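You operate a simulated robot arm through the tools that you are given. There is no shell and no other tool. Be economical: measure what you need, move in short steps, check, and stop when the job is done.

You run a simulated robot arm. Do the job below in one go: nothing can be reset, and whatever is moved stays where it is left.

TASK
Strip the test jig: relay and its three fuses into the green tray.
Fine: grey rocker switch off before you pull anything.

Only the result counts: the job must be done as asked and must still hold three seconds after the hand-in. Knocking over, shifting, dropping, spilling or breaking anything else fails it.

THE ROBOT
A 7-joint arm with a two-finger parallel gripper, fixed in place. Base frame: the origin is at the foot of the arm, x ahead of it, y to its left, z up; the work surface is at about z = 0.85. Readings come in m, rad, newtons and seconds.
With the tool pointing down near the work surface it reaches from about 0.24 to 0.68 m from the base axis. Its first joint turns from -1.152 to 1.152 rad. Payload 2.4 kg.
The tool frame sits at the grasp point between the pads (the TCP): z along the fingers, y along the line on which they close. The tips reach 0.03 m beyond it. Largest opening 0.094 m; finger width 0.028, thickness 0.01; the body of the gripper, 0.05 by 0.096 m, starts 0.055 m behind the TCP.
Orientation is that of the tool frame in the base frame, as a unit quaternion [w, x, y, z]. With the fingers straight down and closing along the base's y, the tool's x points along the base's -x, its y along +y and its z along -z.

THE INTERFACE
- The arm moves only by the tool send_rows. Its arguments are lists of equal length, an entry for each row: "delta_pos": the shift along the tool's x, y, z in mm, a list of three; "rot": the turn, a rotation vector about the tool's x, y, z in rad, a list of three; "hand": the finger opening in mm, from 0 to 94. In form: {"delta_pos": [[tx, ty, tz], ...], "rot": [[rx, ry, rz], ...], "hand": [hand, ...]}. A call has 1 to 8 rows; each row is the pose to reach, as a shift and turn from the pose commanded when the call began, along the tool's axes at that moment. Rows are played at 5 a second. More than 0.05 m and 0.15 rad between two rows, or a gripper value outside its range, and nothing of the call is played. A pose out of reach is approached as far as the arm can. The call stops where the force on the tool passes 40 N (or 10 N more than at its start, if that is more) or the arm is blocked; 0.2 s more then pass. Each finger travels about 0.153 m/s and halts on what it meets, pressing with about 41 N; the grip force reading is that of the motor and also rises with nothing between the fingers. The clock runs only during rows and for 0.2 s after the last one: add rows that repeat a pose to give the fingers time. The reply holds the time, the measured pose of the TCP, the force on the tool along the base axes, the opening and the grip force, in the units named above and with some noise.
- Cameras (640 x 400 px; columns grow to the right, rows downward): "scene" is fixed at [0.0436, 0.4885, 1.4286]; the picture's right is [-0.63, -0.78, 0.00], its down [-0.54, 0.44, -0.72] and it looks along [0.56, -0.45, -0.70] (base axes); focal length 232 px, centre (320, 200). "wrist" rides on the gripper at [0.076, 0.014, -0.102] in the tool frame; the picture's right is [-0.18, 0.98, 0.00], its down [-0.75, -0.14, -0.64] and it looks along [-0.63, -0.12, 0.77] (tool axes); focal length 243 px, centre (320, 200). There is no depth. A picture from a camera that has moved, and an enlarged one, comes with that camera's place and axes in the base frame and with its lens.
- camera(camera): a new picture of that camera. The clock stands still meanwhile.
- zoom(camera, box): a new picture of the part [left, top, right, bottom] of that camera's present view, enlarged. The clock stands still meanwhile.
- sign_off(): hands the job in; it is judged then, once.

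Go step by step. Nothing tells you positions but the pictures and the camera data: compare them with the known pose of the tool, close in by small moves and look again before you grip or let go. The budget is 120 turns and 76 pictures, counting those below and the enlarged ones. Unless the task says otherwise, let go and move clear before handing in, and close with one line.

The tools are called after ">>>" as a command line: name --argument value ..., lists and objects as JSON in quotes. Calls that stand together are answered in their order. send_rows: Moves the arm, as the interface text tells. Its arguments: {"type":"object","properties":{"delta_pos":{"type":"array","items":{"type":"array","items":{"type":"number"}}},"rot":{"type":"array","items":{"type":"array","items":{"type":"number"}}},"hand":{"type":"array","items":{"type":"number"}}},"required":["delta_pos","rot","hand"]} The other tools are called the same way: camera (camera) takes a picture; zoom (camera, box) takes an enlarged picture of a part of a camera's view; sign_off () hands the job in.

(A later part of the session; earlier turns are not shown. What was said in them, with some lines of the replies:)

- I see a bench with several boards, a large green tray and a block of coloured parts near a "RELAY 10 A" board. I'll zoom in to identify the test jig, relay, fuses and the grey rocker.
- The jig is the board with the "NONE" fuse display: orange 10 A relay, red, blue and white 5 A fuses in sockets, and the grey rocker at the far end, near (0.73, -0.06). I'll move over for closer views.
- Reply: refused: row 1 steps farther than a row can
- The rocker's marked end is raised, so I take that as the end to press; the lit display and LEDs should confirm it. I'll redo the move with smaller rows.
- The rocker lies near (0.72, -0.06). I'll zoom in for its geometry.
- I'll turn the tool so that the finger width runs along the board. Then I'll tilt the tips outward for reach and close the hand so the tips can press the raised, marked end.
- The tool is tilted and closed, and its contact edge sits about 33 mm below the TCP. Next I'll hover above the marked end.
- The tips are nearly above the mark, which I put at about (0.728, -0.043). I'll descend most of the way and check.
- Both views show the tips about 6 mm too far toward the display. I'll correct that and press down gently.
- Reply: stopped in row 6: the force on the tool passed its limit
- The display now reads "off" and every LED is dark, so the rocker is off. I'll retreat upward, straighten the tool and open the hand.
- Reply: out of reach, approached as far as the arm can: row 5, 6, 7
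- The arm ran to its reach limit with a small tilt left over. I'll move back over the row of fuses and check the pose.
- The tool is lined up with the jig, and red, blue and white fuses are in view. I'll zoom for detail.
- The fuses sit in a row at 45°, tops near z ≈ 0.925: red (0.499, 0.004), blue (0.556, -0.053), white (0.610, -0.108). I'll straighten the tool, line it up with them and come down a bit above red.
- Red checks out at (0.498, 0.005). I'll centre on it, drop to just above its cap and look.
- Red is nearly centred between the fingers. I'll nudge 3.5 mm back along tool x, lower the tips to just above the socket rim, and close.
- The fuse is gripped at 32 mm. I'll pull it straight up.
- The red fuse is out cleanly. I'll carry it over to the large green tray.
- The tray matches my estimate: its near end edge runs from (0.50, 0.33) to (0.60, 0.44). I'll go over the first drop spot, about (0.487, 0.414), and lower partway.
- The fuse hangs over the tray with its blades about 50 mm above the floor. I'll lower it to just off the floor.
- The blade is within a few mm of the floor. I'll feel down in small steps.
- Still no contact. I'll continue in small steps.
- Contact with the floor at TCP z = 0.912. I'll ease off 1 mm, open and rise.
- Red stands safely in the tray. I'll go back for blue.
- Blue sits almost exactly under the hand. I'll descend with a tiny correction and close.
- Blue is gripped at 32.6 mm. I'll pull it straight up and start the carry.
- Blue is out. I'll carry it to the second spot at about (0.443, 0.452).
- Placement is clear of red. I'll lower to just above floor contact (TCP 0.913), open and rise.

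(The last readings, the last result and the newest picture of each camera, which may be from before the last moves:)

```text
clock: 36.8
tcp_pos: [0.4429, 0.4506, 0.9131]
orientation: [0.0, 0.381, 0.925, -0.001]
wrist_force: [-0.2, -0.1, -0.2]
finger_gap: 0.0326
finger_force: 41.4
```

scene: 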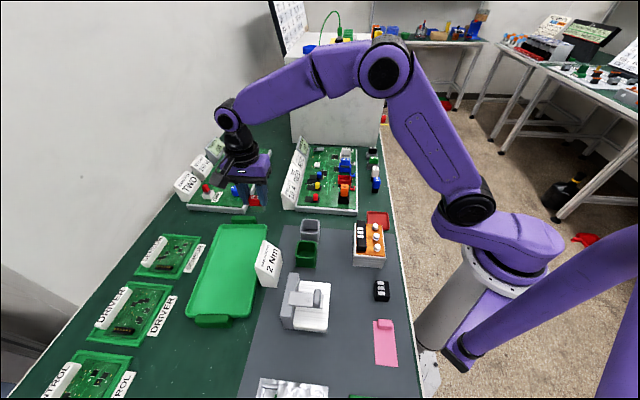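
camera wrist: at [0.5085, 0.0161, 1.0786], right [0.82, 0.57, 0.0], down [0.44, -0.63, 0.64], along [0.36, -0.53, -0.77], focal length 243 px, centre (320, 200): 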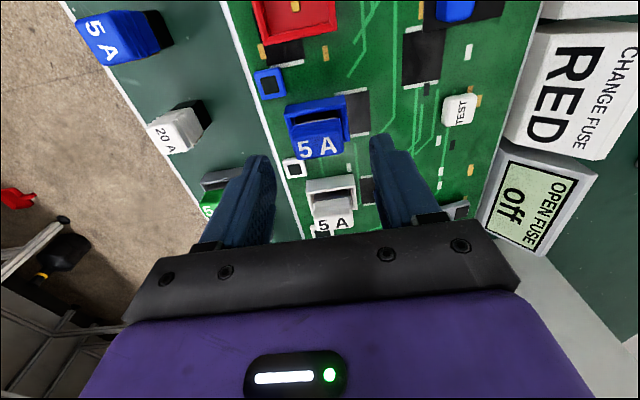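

Still just off the floor, about 1 mm. I'll step one more millimetre, open and rise.

>>> send_rows --delta_pos '[[0, 0, 1], [0, 0, 1], [0, 0, 1], [0, 0, 1], [0, 0, -20], [0, 0, -60], [0, 0, -100], [0, 0, -130]]' --rot '[[0, 0, 0], [0, 0, 0], [0, 0, 0], [0, 0, 0], [0, 0, 0], [0, 0, 0], [0, 0, 0], [0, 0, 0]]' --hand '[20, 50, 50, 50, 50, 55, 60, 60]'

>>> zoom --camera "scene" --box '[180, 190, 300, 280]'

```text
clock: 38.6
tcp_pos: [0.4432, 0.4464, 1.0424]
orientation: [-0.001, 0.381, 0.924, -0.001]
wrist_force: [0.5, 0.7, -0.6]
finger_gap: 0.0601
finger_force: 0.0
```

```text
4.44 times, centred on (240, 235) of scene
camera zoom: at [0.0436, 0.4884, 1.4286], right [-0.63, -0.78, 0.0], down [-0.54, 0.44, -0.72], along [0.56, -0.45, -0.7], focal length 1032 px, centre (676, 44)
```

zoom: 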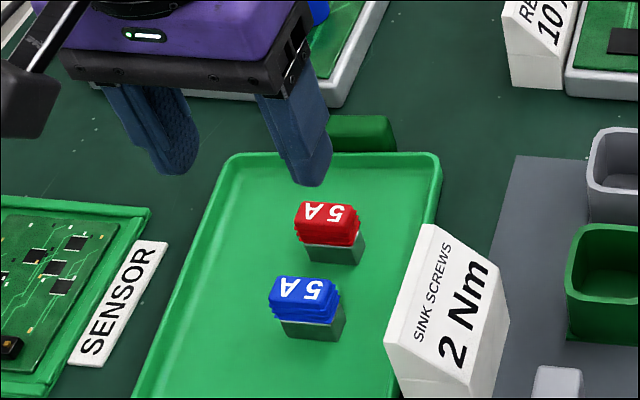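

Both fuses stand in the tray. White is next, expected near (0.607, -0.101).

>>> send_rows --delta_pos '[[-38.5, -21.1, 0], [-77, -42.2, 0], [-115.5, -63.3, 0], [-154, -84.4, 0], [-192.5, -105.5, 0], [-231, -126.6, 0], [-269.5, -147.7, 0], [-308, -168.8, 0]]' --rot '[[0, 0, 0], [0, 0, 0], [0, 0, 0], [0, 0, 0], [0, 0, 0], [0, 0, 0], [0, 0, 0], [0, 0, 0]]' --hand '[60, 60, 60, 60, 60, 60, 60, 60]'

>>> send_rows --delta_pos '[[-38.5, -21.1, 0], [-77, -42.2, 0], [-115.5, -63.3, 0], [-154, -84.4, 0], [-192.5, -105.5, 0], [-192.5, -105.5, 35], [-192.5, -105.5, 68], [-192.5, -105.5, 68]]' --rot '[[0, 0, 0], [0, 0, 0], [0, 0, 0], [0, 0, 0], [0, 0, 0], [0, 0, 0], [0, 0, 0], [0, 0, 0]]' --hand '[60, 60, 60, 60, 60, 60, 60, 60]'

>>> camera --camera "wrist"

>>> zoom --camera "scene" --box '[320, 120, 400, 170]'

```text
clock: 40.4
tcp_pos: [0.5432, 0.1133, 1.0416]
orientation: [-0.001, 0.382, 0.924, -0.001]
wrist_force: [-0.6, 0.2, -0.6]
finger_gap: 0.0601
finger_force: 0.0
```

```text
clock: 42.2
tcp_pos: [0.6058, -0.0985, 0.9719]
orientation: [0.0, 0.381, 0.925, -0.001]
wrist_force: [-0.6, 0.4, -0.7]
finger_gap: 0.0598
finger_force: 0.1
```

```text
35 pictures are left
camera wrist: at [0.5622, -0.0337, 1.074], right [0.82, 0.57, 0.0], down [0.44, -0.63, 0.64], along [0.36, -0.53, -0.77], focal length 243 px, centre (320, 200)
```

wrist: 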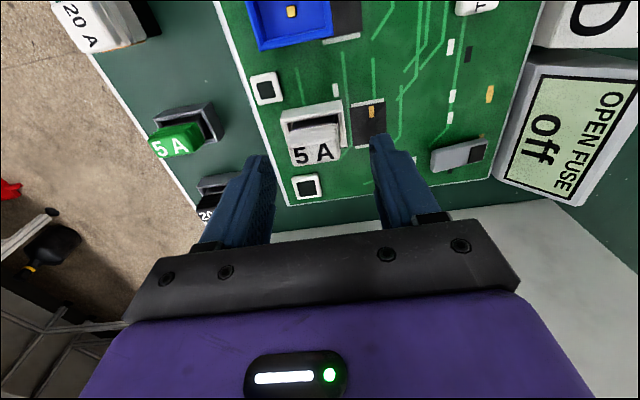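

```text
8.00 times, centred on (360, 145) of scene
camera zoom: at [0.0437, 0.4884, 1.4286], right [-0.63, -0.78, 0.0], down [-0.54, 0.44, -0.72], along [0.56, -0.45, -0.7], focal length 1858 px, centre (0, 640)
```

zoom: 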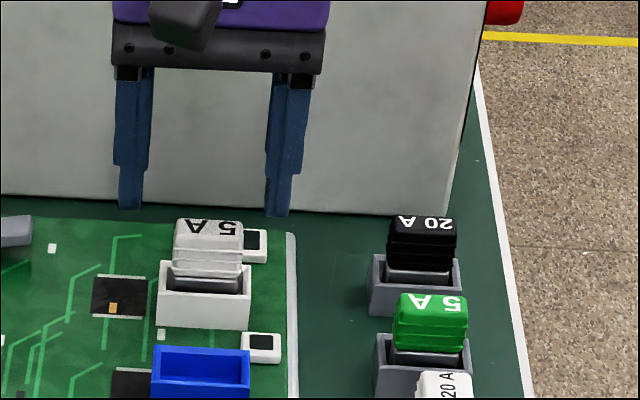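

White is well aligned and needs about 2.5 mm of shift along tool y. I'll descend and close.

>>> send_rows --delta_pos '[[-1, -2.5, 0], [-1, -2.5, 17], [-1, -2.5, 33], [-1, -2.5, 33], [-1, -2.5, 33], [-1, -2.5, 33]]' --rot '[[0, 0, 0], [0, 0, 0], [0, 0, 0], [0, 0, 0], [0, 0, 0], [0, 0, 0]]' --hand '[60, 60, 60, 60, 20, 20]'

>>> zoom --camera "scene" --box '[320, 120, 400, 170]'

```text
clock: 43.6
tcp_pos: [0.6027, -0.0988, 0.9388]
orientation: [0.0, 0.381, 0.924, -0.001]
wrist_force: [0.1, -0.1, 0.3]
finger_gap: 0.0328
finger_force: 41.0
```

```text
8.00 times, centred on (360, 145) of scene
camera zoom: at [0.0437, 0.4885, 1.4286], right [-0.63, -0.78, 0.0], down [-0.54, 0.44, -0.72], along [0.56, -0.45, -0.7], focal length 1858 px, centre (0, 640)
```

zoom: 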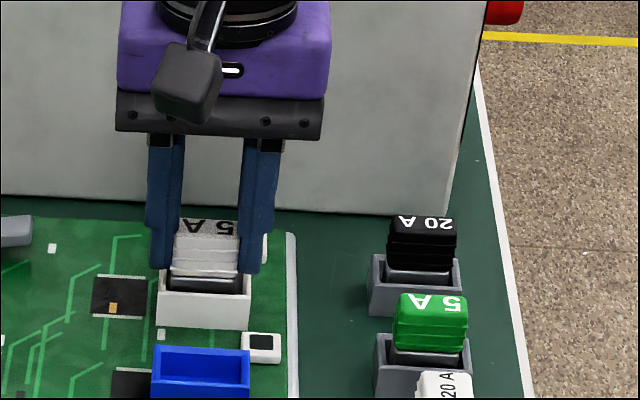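

White is gripped at 32.8 mm. I'll pull it straight up.

>>> send_rows --delta_pos '[[0, 0, -5], [0, 0, -12], [0, 0, -25], [0, 0, -45], [0, 0, -75], [0, 0, -105], [0, 0, -105]]' --rot '[[0, 0, 0], [0, 0, 0], [0, 0, 0], [0, 0, 0], [0, 0, 0], [0, 0, 0], [0, 0, 0]]' --hand '[20, 20, 20, 20, 20, 20, 20]'

```text
clock: 45.2
tcp_pos: [0.6058, -0.1007, 1.044]
orientation: [0.0, 0.381, 0.924, -0.001]
wrist_force: [-0.6, 0.3, -0.7]
finger_gap: 0.0327
finger_force: 41.0
```

White came free. I'll carry it to the third spot at about (0.402, 0.486).

>>> send_rows --delta_pos '[[39.8, 19.6, 0], [79.5, 39.2, 0], [119.3, 58.8, 0], [159, 78.4, 0], [198.8, 98, 0], [238.6, 117.6, 0], [278.3, 137.2, 0]]' --rot '[[0, 0, 0], [0, 0, 0], [0, 0, 0], [0, 0, 0], [0, 0, 0], [0, 0, 0], [0, 0, 0]]' --hand '[20, 20, 20, 20, 20, 20, 20]'

>>> send_rows --delta_pos '[[39.8, 19.6, 0], [79.5, 39.2, 0], [119.3, 58.8, 0], [159, 78.4, 0], [198.8, 98, 0], [238.6, 117.6, 0], [278.3, 137.2, 0], [278.3, 137.2, 0]]' --rot '[[0, 0, 0], [0, 0, 0], [0, 0, 0], [0, 0, 0], [0, 0, 0], [0, 0, 0], [0, 0, 0], [0, 0, 0]]' --hand '[20, 20, 20, 20, 20, 20, 20, 20]'

>>> camera --camera "scene"

```text
clock: 46.8
tcp_pos: [0.5026, 0.1962, 1.0461]
orientation: [0.0, 0.381, 0.925, -0.001]
wrist_force: [0.1, -0.5, -0.7]
finger_gap: 0.0328
finger_force: 40.4
```

```text
clock: 48.6
tcp_pos: [0.4004, 0.4835, 1.0467]
orientation: [0.0, 0.382, 0.924, 0.0]
wrist_force: [-0.4, -0.3, -0.1]
finger_gap: 0.0326
finger_force: 40.9
```

```text
32 pictures are left
```

scene: 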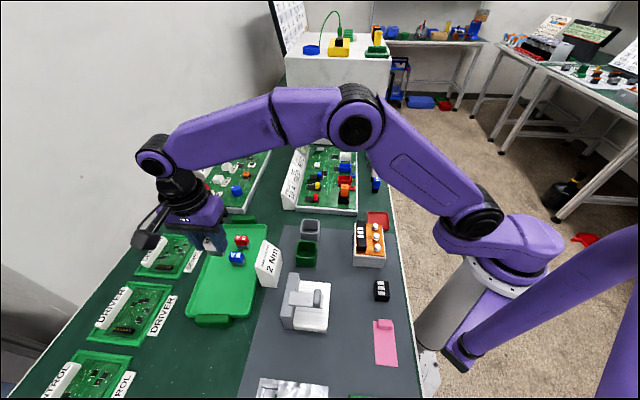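

I'm over the third spot. I'll lower to about 5 mm above the floor and check.

>>> send_rows --delta_pos '[[0, 0, 35], [0, 0, 70], [0, 0, 105], [0, 0, 124], [0, 0, 130], [0, 0, 130]]' --rot '[[0, 0, 0], [0, 0, 0], [0, 0, 0], [0, 0, 0], [0, 0, 0], [0, 0, 0]]' --hand '[20, 20, 20, 20, 20, 20]'

>>> zoom --camera "scene" --box '[170, 200, 290, 290]'

```text
clock: 50.0
tcp_pos: [0.4, 0.4873, 0.9169]
orientation: [-0.002, 0.381, 0.925, 0.0]
wrist_force: [0.7, 0.8, -0.3]
finger_gap: 0.0329
finger_force: 39.9
```

```text
4.44 times, centred on (230, 245) of scene
camera zoom: at [0.0437, 0.4885, 1.4286], right [-0.63, -0.78, 0.0], down [-0.54, 0.44, -0.72], along [0.56, -0.45, -0.7], focal length 1032 px, centre (720, 0)
```

zoom: 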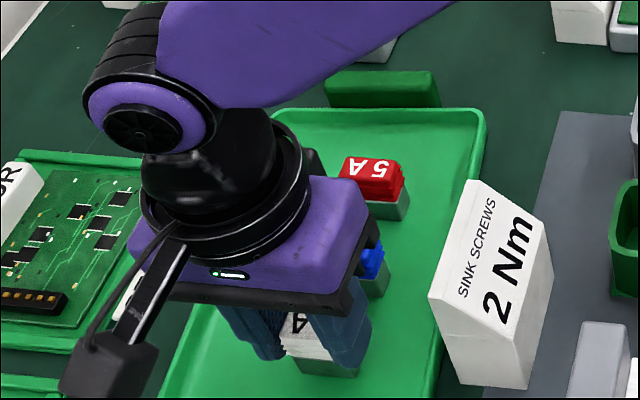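

The white fuse is about 5 mm above the floor. I'll step down, release and rise.

>>> send_rows --delta_pos '[[0, 0, 2], [0, 0, 3.5], [0, 0, 5], [0, 0, 5]]' --rot '[[0, 0, 0], [0, 0, 0], [0, 0, 0], [0, 0, 0]]' --hand '[20, 20, 20, 20]'

```text
clock: 51.0
tcp_pos: [0.4028, 0.4868, 0.9108]
orientation: [-0.001, 0.381, 0.925, -0.001]
wrist_force: [-0.7, -0.4, -0.4]
finger_gap: 0.0324
finger_force: 40.5
```

>>> send_rows --delta_pos '[[0, 0, 1], [0, 0, 1], [0, 0, 1], [0, 0, 1], [0, 0, -20], [0, 0, -60], [0, 0, -100], [0, 0, -130]]' --rot '[[0, 0, 0], [0, 0, 0], [0, 0, 0], [0, 0, 0], [0, 0, 0], [0, 0, 0], [0, 0, 0], [0, 0, 0]]' --hand '[20, 50, 50, 50, 50, 55, 60, 60]'

>>> zoom --camera "scene" --box '[170, 200, 290, 290]'

>>> zoom --camera "scene" --box '[280, 130, 400, 230]'

```text
clock: 52.8
tcp_pos: [0.4054, 0.4885, 1.0411]
orientation: [0.0, 0.381, 0.924, -0.002]
wrist_force: [-0.2, -1.0, 0.5]
finger_gap: 0.0597
finger_force: 0.1
```

```text
4.44 times, centred on (230, 245) of scene
camera zoom: at [0.0436, 0.4884, 1.4286], right [-0.63, -0.78, 0.0], down [-0.54, 0.44, -0.72], along [0.56, -0.45, -0.7], focal length 1032 px, centre (720, 0)
```

zoom: 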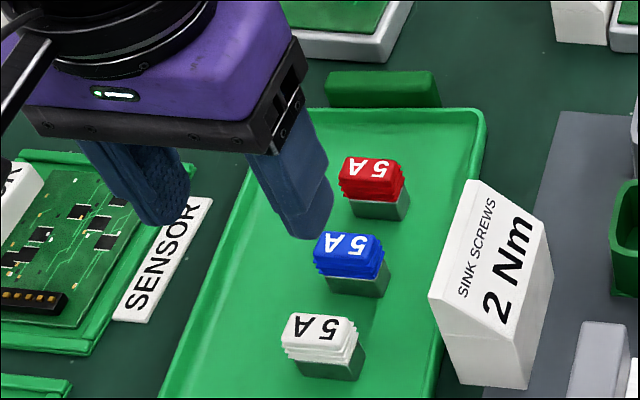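

```text
4.00 times, centred on (340, 180) of scene
camera zoom: at [0.0436, 0.4884, 1.4286], right [-0.63, -0.78, 0.0], down [-0.54, 0.44, -0.72], along [0.56, -0.45, -0.7], focal length 929 px, centre (240, 280)
```

zoom: 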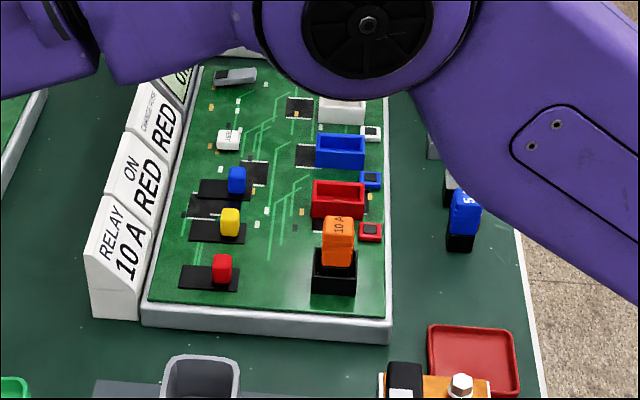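

All three fuses are in the tray. The relay is next, near (0.43, 0.072) with a taller top; I'll hover there and look.

>>> send_rows --delta_pos '[[-31.3, -27.9, 0], [-62.6, -55.8, 0], [-93.9, -83.7, 0], [-125.2, -111.6, 0], [-156.5, -139.5, 0], [-187.8, -167.4, 0], [-219.1, -195.3, 0], [-250.4, -223.2, 0]]' --rot '[[0, 0, 0], [0, 0, 0], [0, 0, 0], [0, 0, 0], [0, 0, 0], [0, 0, 0], [0, 0, 0], [0, 0, 0]]' --hand '[60, 60, 60, 60, 60, 60, 60, 60]'

>>> send_rows --delta_pos '[[-31.3, -27.9, 0], [-62.7, -55.8, 0], [-62.7, -55.8, 20], [-62.7, -55.8, 35], [-62.7, -55.8, 35]]' --rot '[[0, 0, 0], [0, 0, 0], [0, 0, 0], [0, 0, 0], [0, 0, 0]]' --hand '[60, 60, 60, 60, 60]'

>>> camera --camera "wrist"

>>> zoom --camera "scene" --box '[310, 160, 390, 220]'

```text
clock: 54.6
tcp_pos: [0.4227, 0.1518, 1.0375]
orientation: [-0.001, 0.381, 0.925, 0.0]
wrist_force: [-0.2, -0.7, -0.1]
finger_gap: 0.0602
finger_force: 0.1
```

```text
clock: 55.8
tcp_pos: [0.4264, 0.0694, 1.0062]
orientation: [0.0, 0.382, 0.924, 0.0]
wrist_force: [-0.1, 0.0, 0.4]
finger_gap: 0.06
finger_force: 0.1
```

```text
28 pictures are left
camera wrist: at [0.3831, 0.1323, 1.1087], right [0.82, 0.57, 0.0], down [0.44, -0.63, 0.64], along [0.36, -0.53, -0.77], focal length 243 px, centre (320, 200)
```

wrist: 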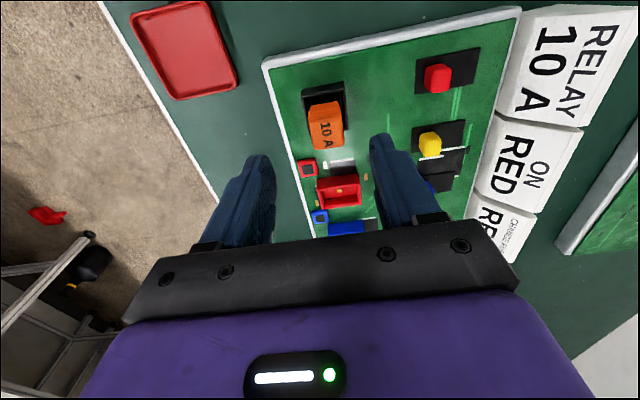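

```text
6.67 times, centred on (350, 190) of scene
camera zoom: at [0.0437, 0.4885, 1.4286], right [-0.63, -0.78, 0.0], down [-0.54, 0.44, -0.72], along [0.56, -0.45, -0.7], focal length 1548 px, centre (120, 267)
```

zoom: 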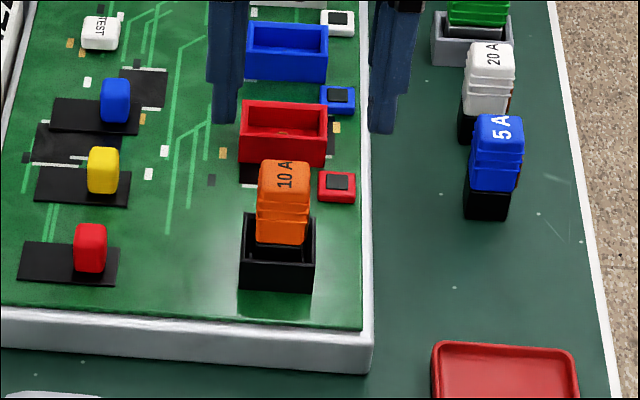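

The relay's top is at about z = 0.945, and it's a few mm to the tool's +x and +y. I'll correct partway, drop to its top level and look again.

>>> send_rows --delta_pos '[[6, 7, 0], [6, 7, 15], [6, 7, 30], [6, 7, 30]]' --rot '[[0, 0, 0], [0, 0, 0], [0, 0, 0], [0, 0, 0]]' --hand '[60, 60, 60, 60]'

>>> camera --camera "wrist"

>>> zoom --camera "scene" --box '[310, 160, 390, 220]'

```text
clock: 56.8
tcp_pos: [0.4282, 0.077, 0.9754]
orientation: [-0.001, 0.382, 0.924, -0.001]
wrist_force: [0.4, 0.5, -0.1]
finger_gap: 0.0599
finger_force: 0.0
```

```text
26 pictures are left
camera wrist: at [0.3844, 0.1407, 1.0773], right [0.82, 0.57, 0.0], down [0.44, -0.63, 0.64], along [0.36, -0.53, -0.77], focal length 243 px, centre (320, 200)
```

wrist: 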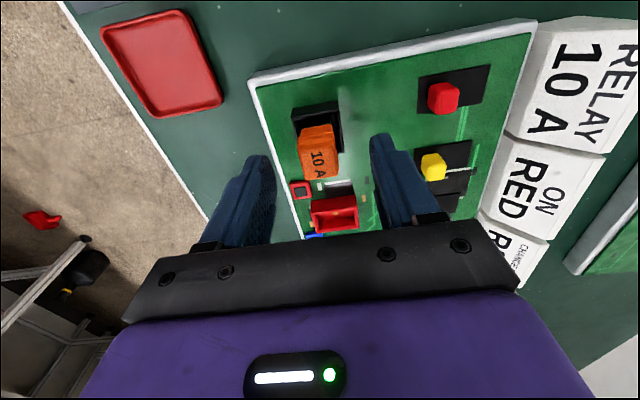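

```text
6.67 times, centred on (350, 190) of scene
camera zoom: at [0.0436, 0.4885, 1.4286], right [-0.63, -0.78, 0.0], down [-0.54, 0.44, -0.72], along [0.56, -0.45, -0.7], focal length 1548 px, centre (120, 267)
```

zoom: 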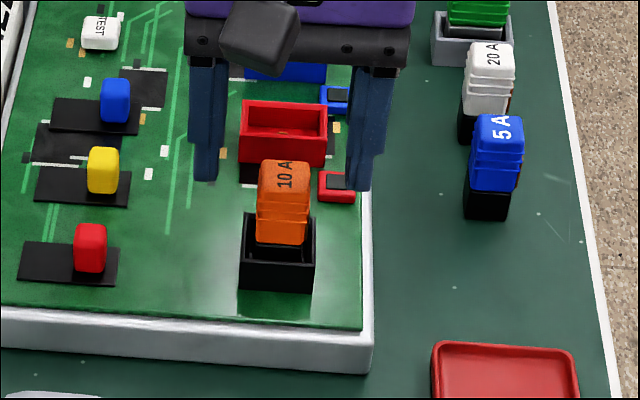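

The relay is now centred laterally. I'll move another 3 mm along tool x, descend alongside it and close.

>>> send_rows --delta_pos '[[3, 0, 0], [3, 0, 17], [3, 0, 34], [3, 0, 34], [3, 0, 34], [3, 0, 34]]' --rot '[[0, 0, 0], [0, 0, 0], [0, 0, 0], [0, 0, 0], [0, 0, 0], [0, 0, 0]]' --hand '[60, 60, 60, 60, 10, 10]'

>>> zoom --camera "scene" --box '[310, 160, 390, 220]'

>>> camera --camera "wrist"

```text
clock: 58.2
tcp_pos: [0.4269, 0.0774, 0.9408]
orientation: [-0.001, 0.381, 0.924, -0.001]
wrist_force: [0.4, 0.1, -0.8]
finger_gap: 0.027
finger_force: 40.6
```

```text
6.67 times, centred on (350, 190) of scene
camera zoom: at [0.0437, 0.4885, 1.4286], right [-0.63, -0.78, 0.0], down [-0.54, 0.44, -0.72], along [0.56, -0.45, -0.7], focal length 1548 px, centre (120, 267)
```

zoom: 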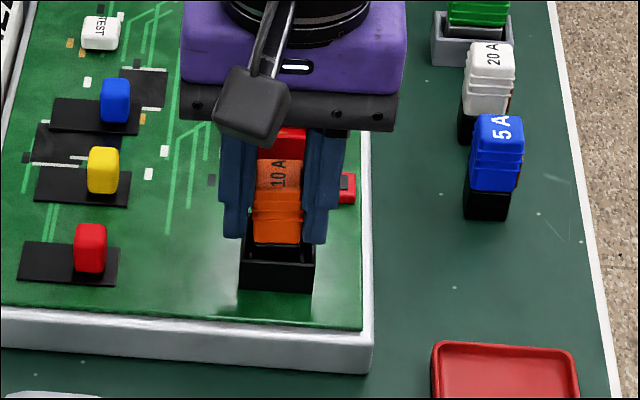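

```text
23 pictures are left
camera wrist: at [0.3841, 0.1424, 1.0434], right [0.82, 0.57, 0.0], down [0.44, -0.63, 0.64], along [0.36, -0.53, -0.77], focal length 243 px, centre (320, 200)
```

wrist: 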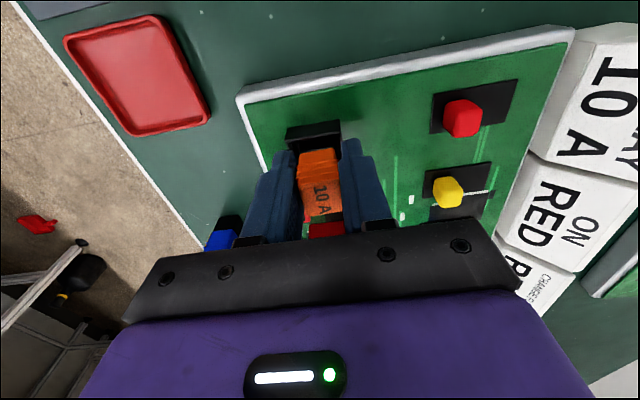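

The relay is gripped at 27 mm. I'll pull it straight up.

>>> send_rows --delta_pos '[[0, 0, -5], [0, 0, -12], [0, 0, -25], [0, 0, -45], [0, 0, -75], [0, 0, -110], [0, 0, -110]]' --rot '[[0, 0, 0], [0, 0, 0], [0, 0, 0], [0, 0, 0], [0, 0, 0], [0, 0, 0], [0, 0, 0]]' --hand '[10, 10, 10, 10, 10, 10, 10]'

>>> zoom --camera "scene" --box '[300, 120, 396, 220]'

```text
clock: 59.8
tcp_pos: [0.4249, 0.0795, 1.0524]
orientation: [0.0, 0.381, 0.924, 0.0]
wrist_force: [0.0, 0.0, -0.1]
finger_gap: 0.0269
finger_force: 41.5
```

```text
4.00 times, centred on (348, 170) of scene
camera zoom: at [0.0436, 0.4885, 1.4286], right [-0.63, -0.78, 0.0], down [-0.54, 0.44, -0.72], along [0.56, -0.45, -0.7], focal length 929 px, centre (208, 320)
```

zoom: 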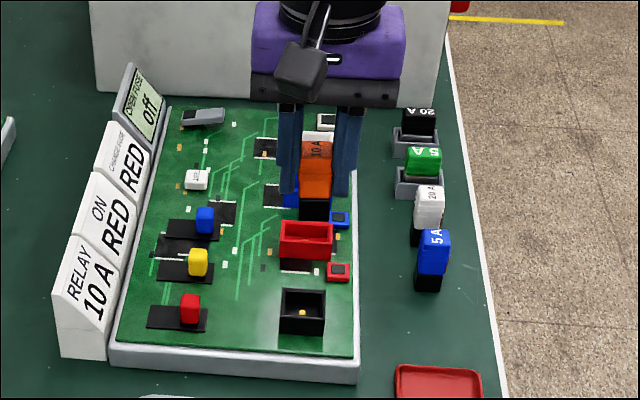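

The relay is out. I'll carry it to the fourth spot at about (0.368, 0.515).

>>> send_rows --delta_pos '[[34.7, 27, 0], [69.4, 54, 0], [104.1, 81, 0], [138.8, 108, 0], [173.5, 135, 0], [208.2, 162, 0], [242.9, 189, 0], [277.6, 216, 0]]' --rot '[[0, 0, 0], [0, 0, 0], [0, 0, 0], [0, 0, 0], [0, 0, 0], [0, 0, 0], [0, 0, 0], [0, 0, 0]]' --hand '[10, 10, 10, 10, 10, 10, 10, 10]'

>>> send_rows --delta_pos '[[34.9, 27, 0], [69.8, 53.6, 0], [69.8, 53.6, 40], [69.8, 53.6, 80], [69.8, 53.6, 80]]' --rot '[[0, 0, 0], [0, 0, 0], [0, 0, 0], [0, 0, 0], [0, 0, 0]]' --hand '[10, 10, 10, 10, 10]'

>>> zoom --camera "scene" --box '[160, 220, 290, 330]'

>>> camera --camera "wrist"

```text
clock: 61.6
tcp_pos: [0.3827, 0.4326, 1.0504]
orientation: [-0.001, 0.382, 0.924, -0.001]
wrist_force: [0.0, -0.5, 0.0]
finger_gap: 0.0269
finger_force: 40.9
```

```text
clock: 62.8
tcp_pos: [0.3722, 0.5151, 0.9719]
orientation: [0.0, 0.381, 0.924, -0.002]
wrist_force: [-0.1, 0.6, -0.6]
finger_gap: 0.0267
finger_force: 41.4
```

```text
3.64 times, centred on (225, 275) of scene
camera zoom: at [0.0436, 0.4885, 1.4286], right [-0.63, -0.78, 0.0], down [-0.54, 0.44, -0.72], along [0.56, -0.45, -0.7], focal length 844 px, centre (666, -73)
```

zoom: 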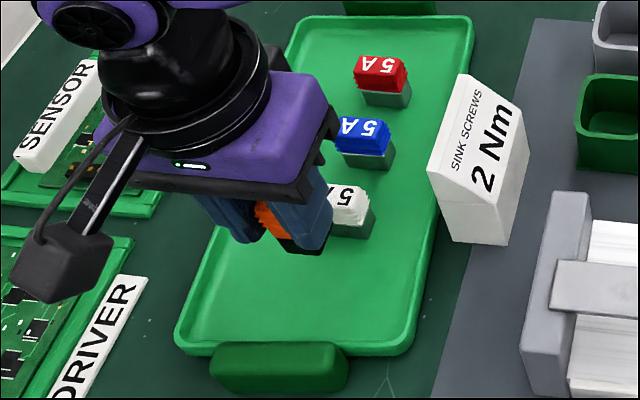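

```text
20 pictures are left
camera wrist: at [0.3278, 0.5789, 1.0738], right [0.82, 0.57, 0.0], down [0.44, -0.63, 0.64], along [0.36, -0.53, -0.77], focal length 243 px, centre (320, 200)
```

wrist: 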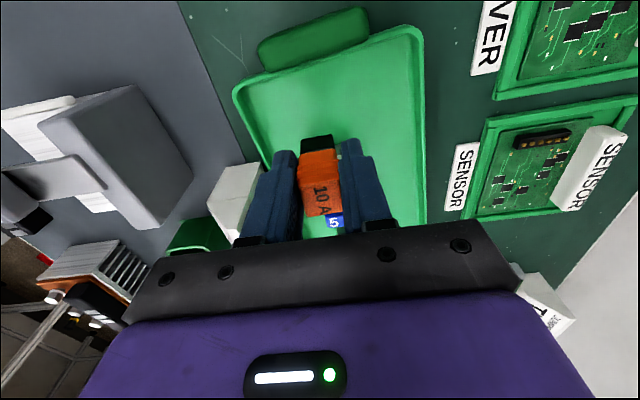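

There's room toward the tray's end, so I'll shift 12 mm further from the white fuse and lower close to the floor.

>>> send_rows --delta_pos '[[12, 0, 0], [12, 0, 25], [12, 0, 45], [12, 0, 53], [12, 0, 53]]' --rot '[[0, 0, 0], [0, 0, 0], [0, 0, 0], [0, 0, 0], [0, 0, 0]]' --hand '[10, 10, 10, 10, 10]'

>>> zoom --camera "scene" --box '[160, 220, 290, 330]'

```text
clock: 64.0
tcp_pos: [0.3634, 0.5251, 0.9182]
orientation: [0.0, 0.381, 0.924, 0.0]
wrist_force: [1.3, -0.8, -0.2]
finger_gap: 0.0271
finger_force: 41.0
```

```text
3.64 times, centred on (225, 275) of scene
camera zoom: at [0.0436, 0.4885, 1.4286], right [-0.63, -0.78, 0.0], down [-0.54, 0.44, -0.72], along [0.56, -0.45, -0.7], focal length 844 px, centre (666, -73)
```

zoom: 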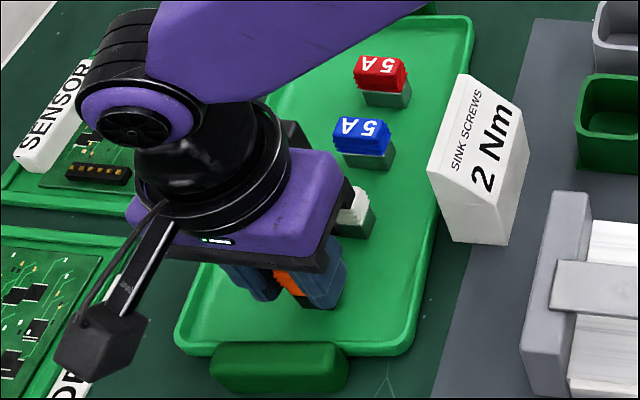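

Relay is just above the floor and clear of everything. I'll feel down the last few mm.

>>> send_rows --delta_pos '[[0, 0, 1.5], [0, 0, 3], [0, 0, 4.5], [0, 0, 4.5]]' --rot '[[0, 0, 0], [0, 0, 0], [0, 0, 0], [0, 0, 0]]' --hand '[10, 10, 10, 10]'

```text
clock: 65.0
tcp_pos: [0.3616, 0.5245, 0.9132]
orientation: [0.001, 0.381, 0.925, -0.001]
wrist_force: [-1.2, -0.7, 0.3]
finger_gap: 0.027
finger_force: 41.2
```

>>> send_rows --delta_pos '[[0, 0, 1], [0, 0, 2], [0, 0, 2]]' --rot '[[0, 0, 0], [0, 0, 0], [0, 0, 0]]' --hand '[10, 10, 10]'

```text
clock: 65.8
tcp_pos: [0.3622, 0.5247, 0.9117]
orientation: [0.0, 0.381, 0.925, 0.0]
wrist_force: [-0.5, 0.2, 0.9]
finger_gap: 0.0268
finger_force: 40.9
```

It's at or within a millimetre of the floor. I'll release and rise.

>>> send_rows --delta_pos '[[0, 0, 1], [0, 0, 1], [0, 0, 1], [0, 0, 1], [0, 0, -20], [0, 0, -60], [0, 0, -100], [0, 0, -140]]' --rot '[[0, 0, 0], [0, 0, 0], [0, 0, 0], [0, 0, 0], [0, 0, 0], [0, 0, 0], [0, 0, 0], [0, 0, 0]]' --hand '[10, 45, 45, 45, 45, 50, 60, 60]'

>>> zoom --camera "scene" --box '[160, 220, 290, 330]'

>>> camera --camera "scene"

```text
clock: 67.6
tcp_pos: [0.362, 0.522, 1.0495]
orientation: [0.0, 0.381, 0.925, -0.001]
wrist_force: [-0.2, 0.6, -0.7]
finger_gap: 0.0603
finger_force: 0.0
```

```text
3.64 times, centred on (225, 275) of scene
camera zoom: at [0.0436, 0.4884, 1.4286], right [-0.63, -0.78, 0.0], down [-0.54, 0.44, -0.72], along [0.56, -0.45, -0.7], focal length 844 px, centre (666, -73)
```

zoom: 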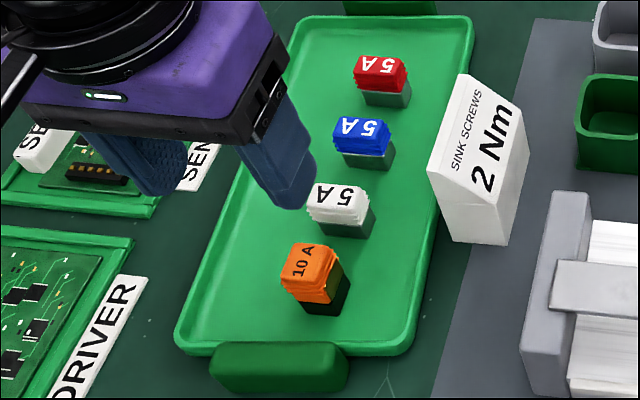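

```text
17 pictures are left
```

scene: 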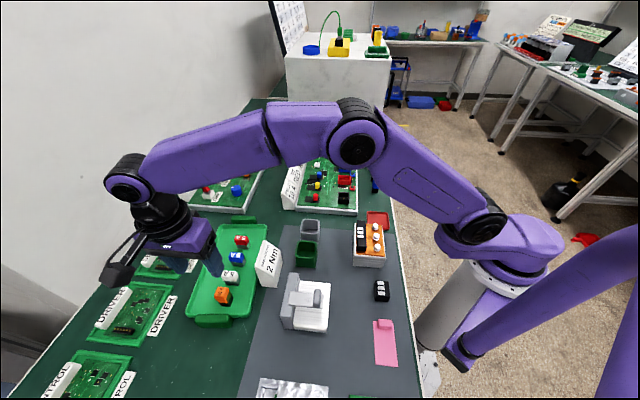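

Relay, red, blue and white fuses all stand in the green tray, the rocker reads off, and the hand is clear above. Handing in.

>>> sign_off

```text
The job is handed in.
```

I switched the grey rocker off first (the jig's display reads "off"), then moved the relay and its three fuses into the green tray, where all four are standing; I saw nothing else knocked or moved.
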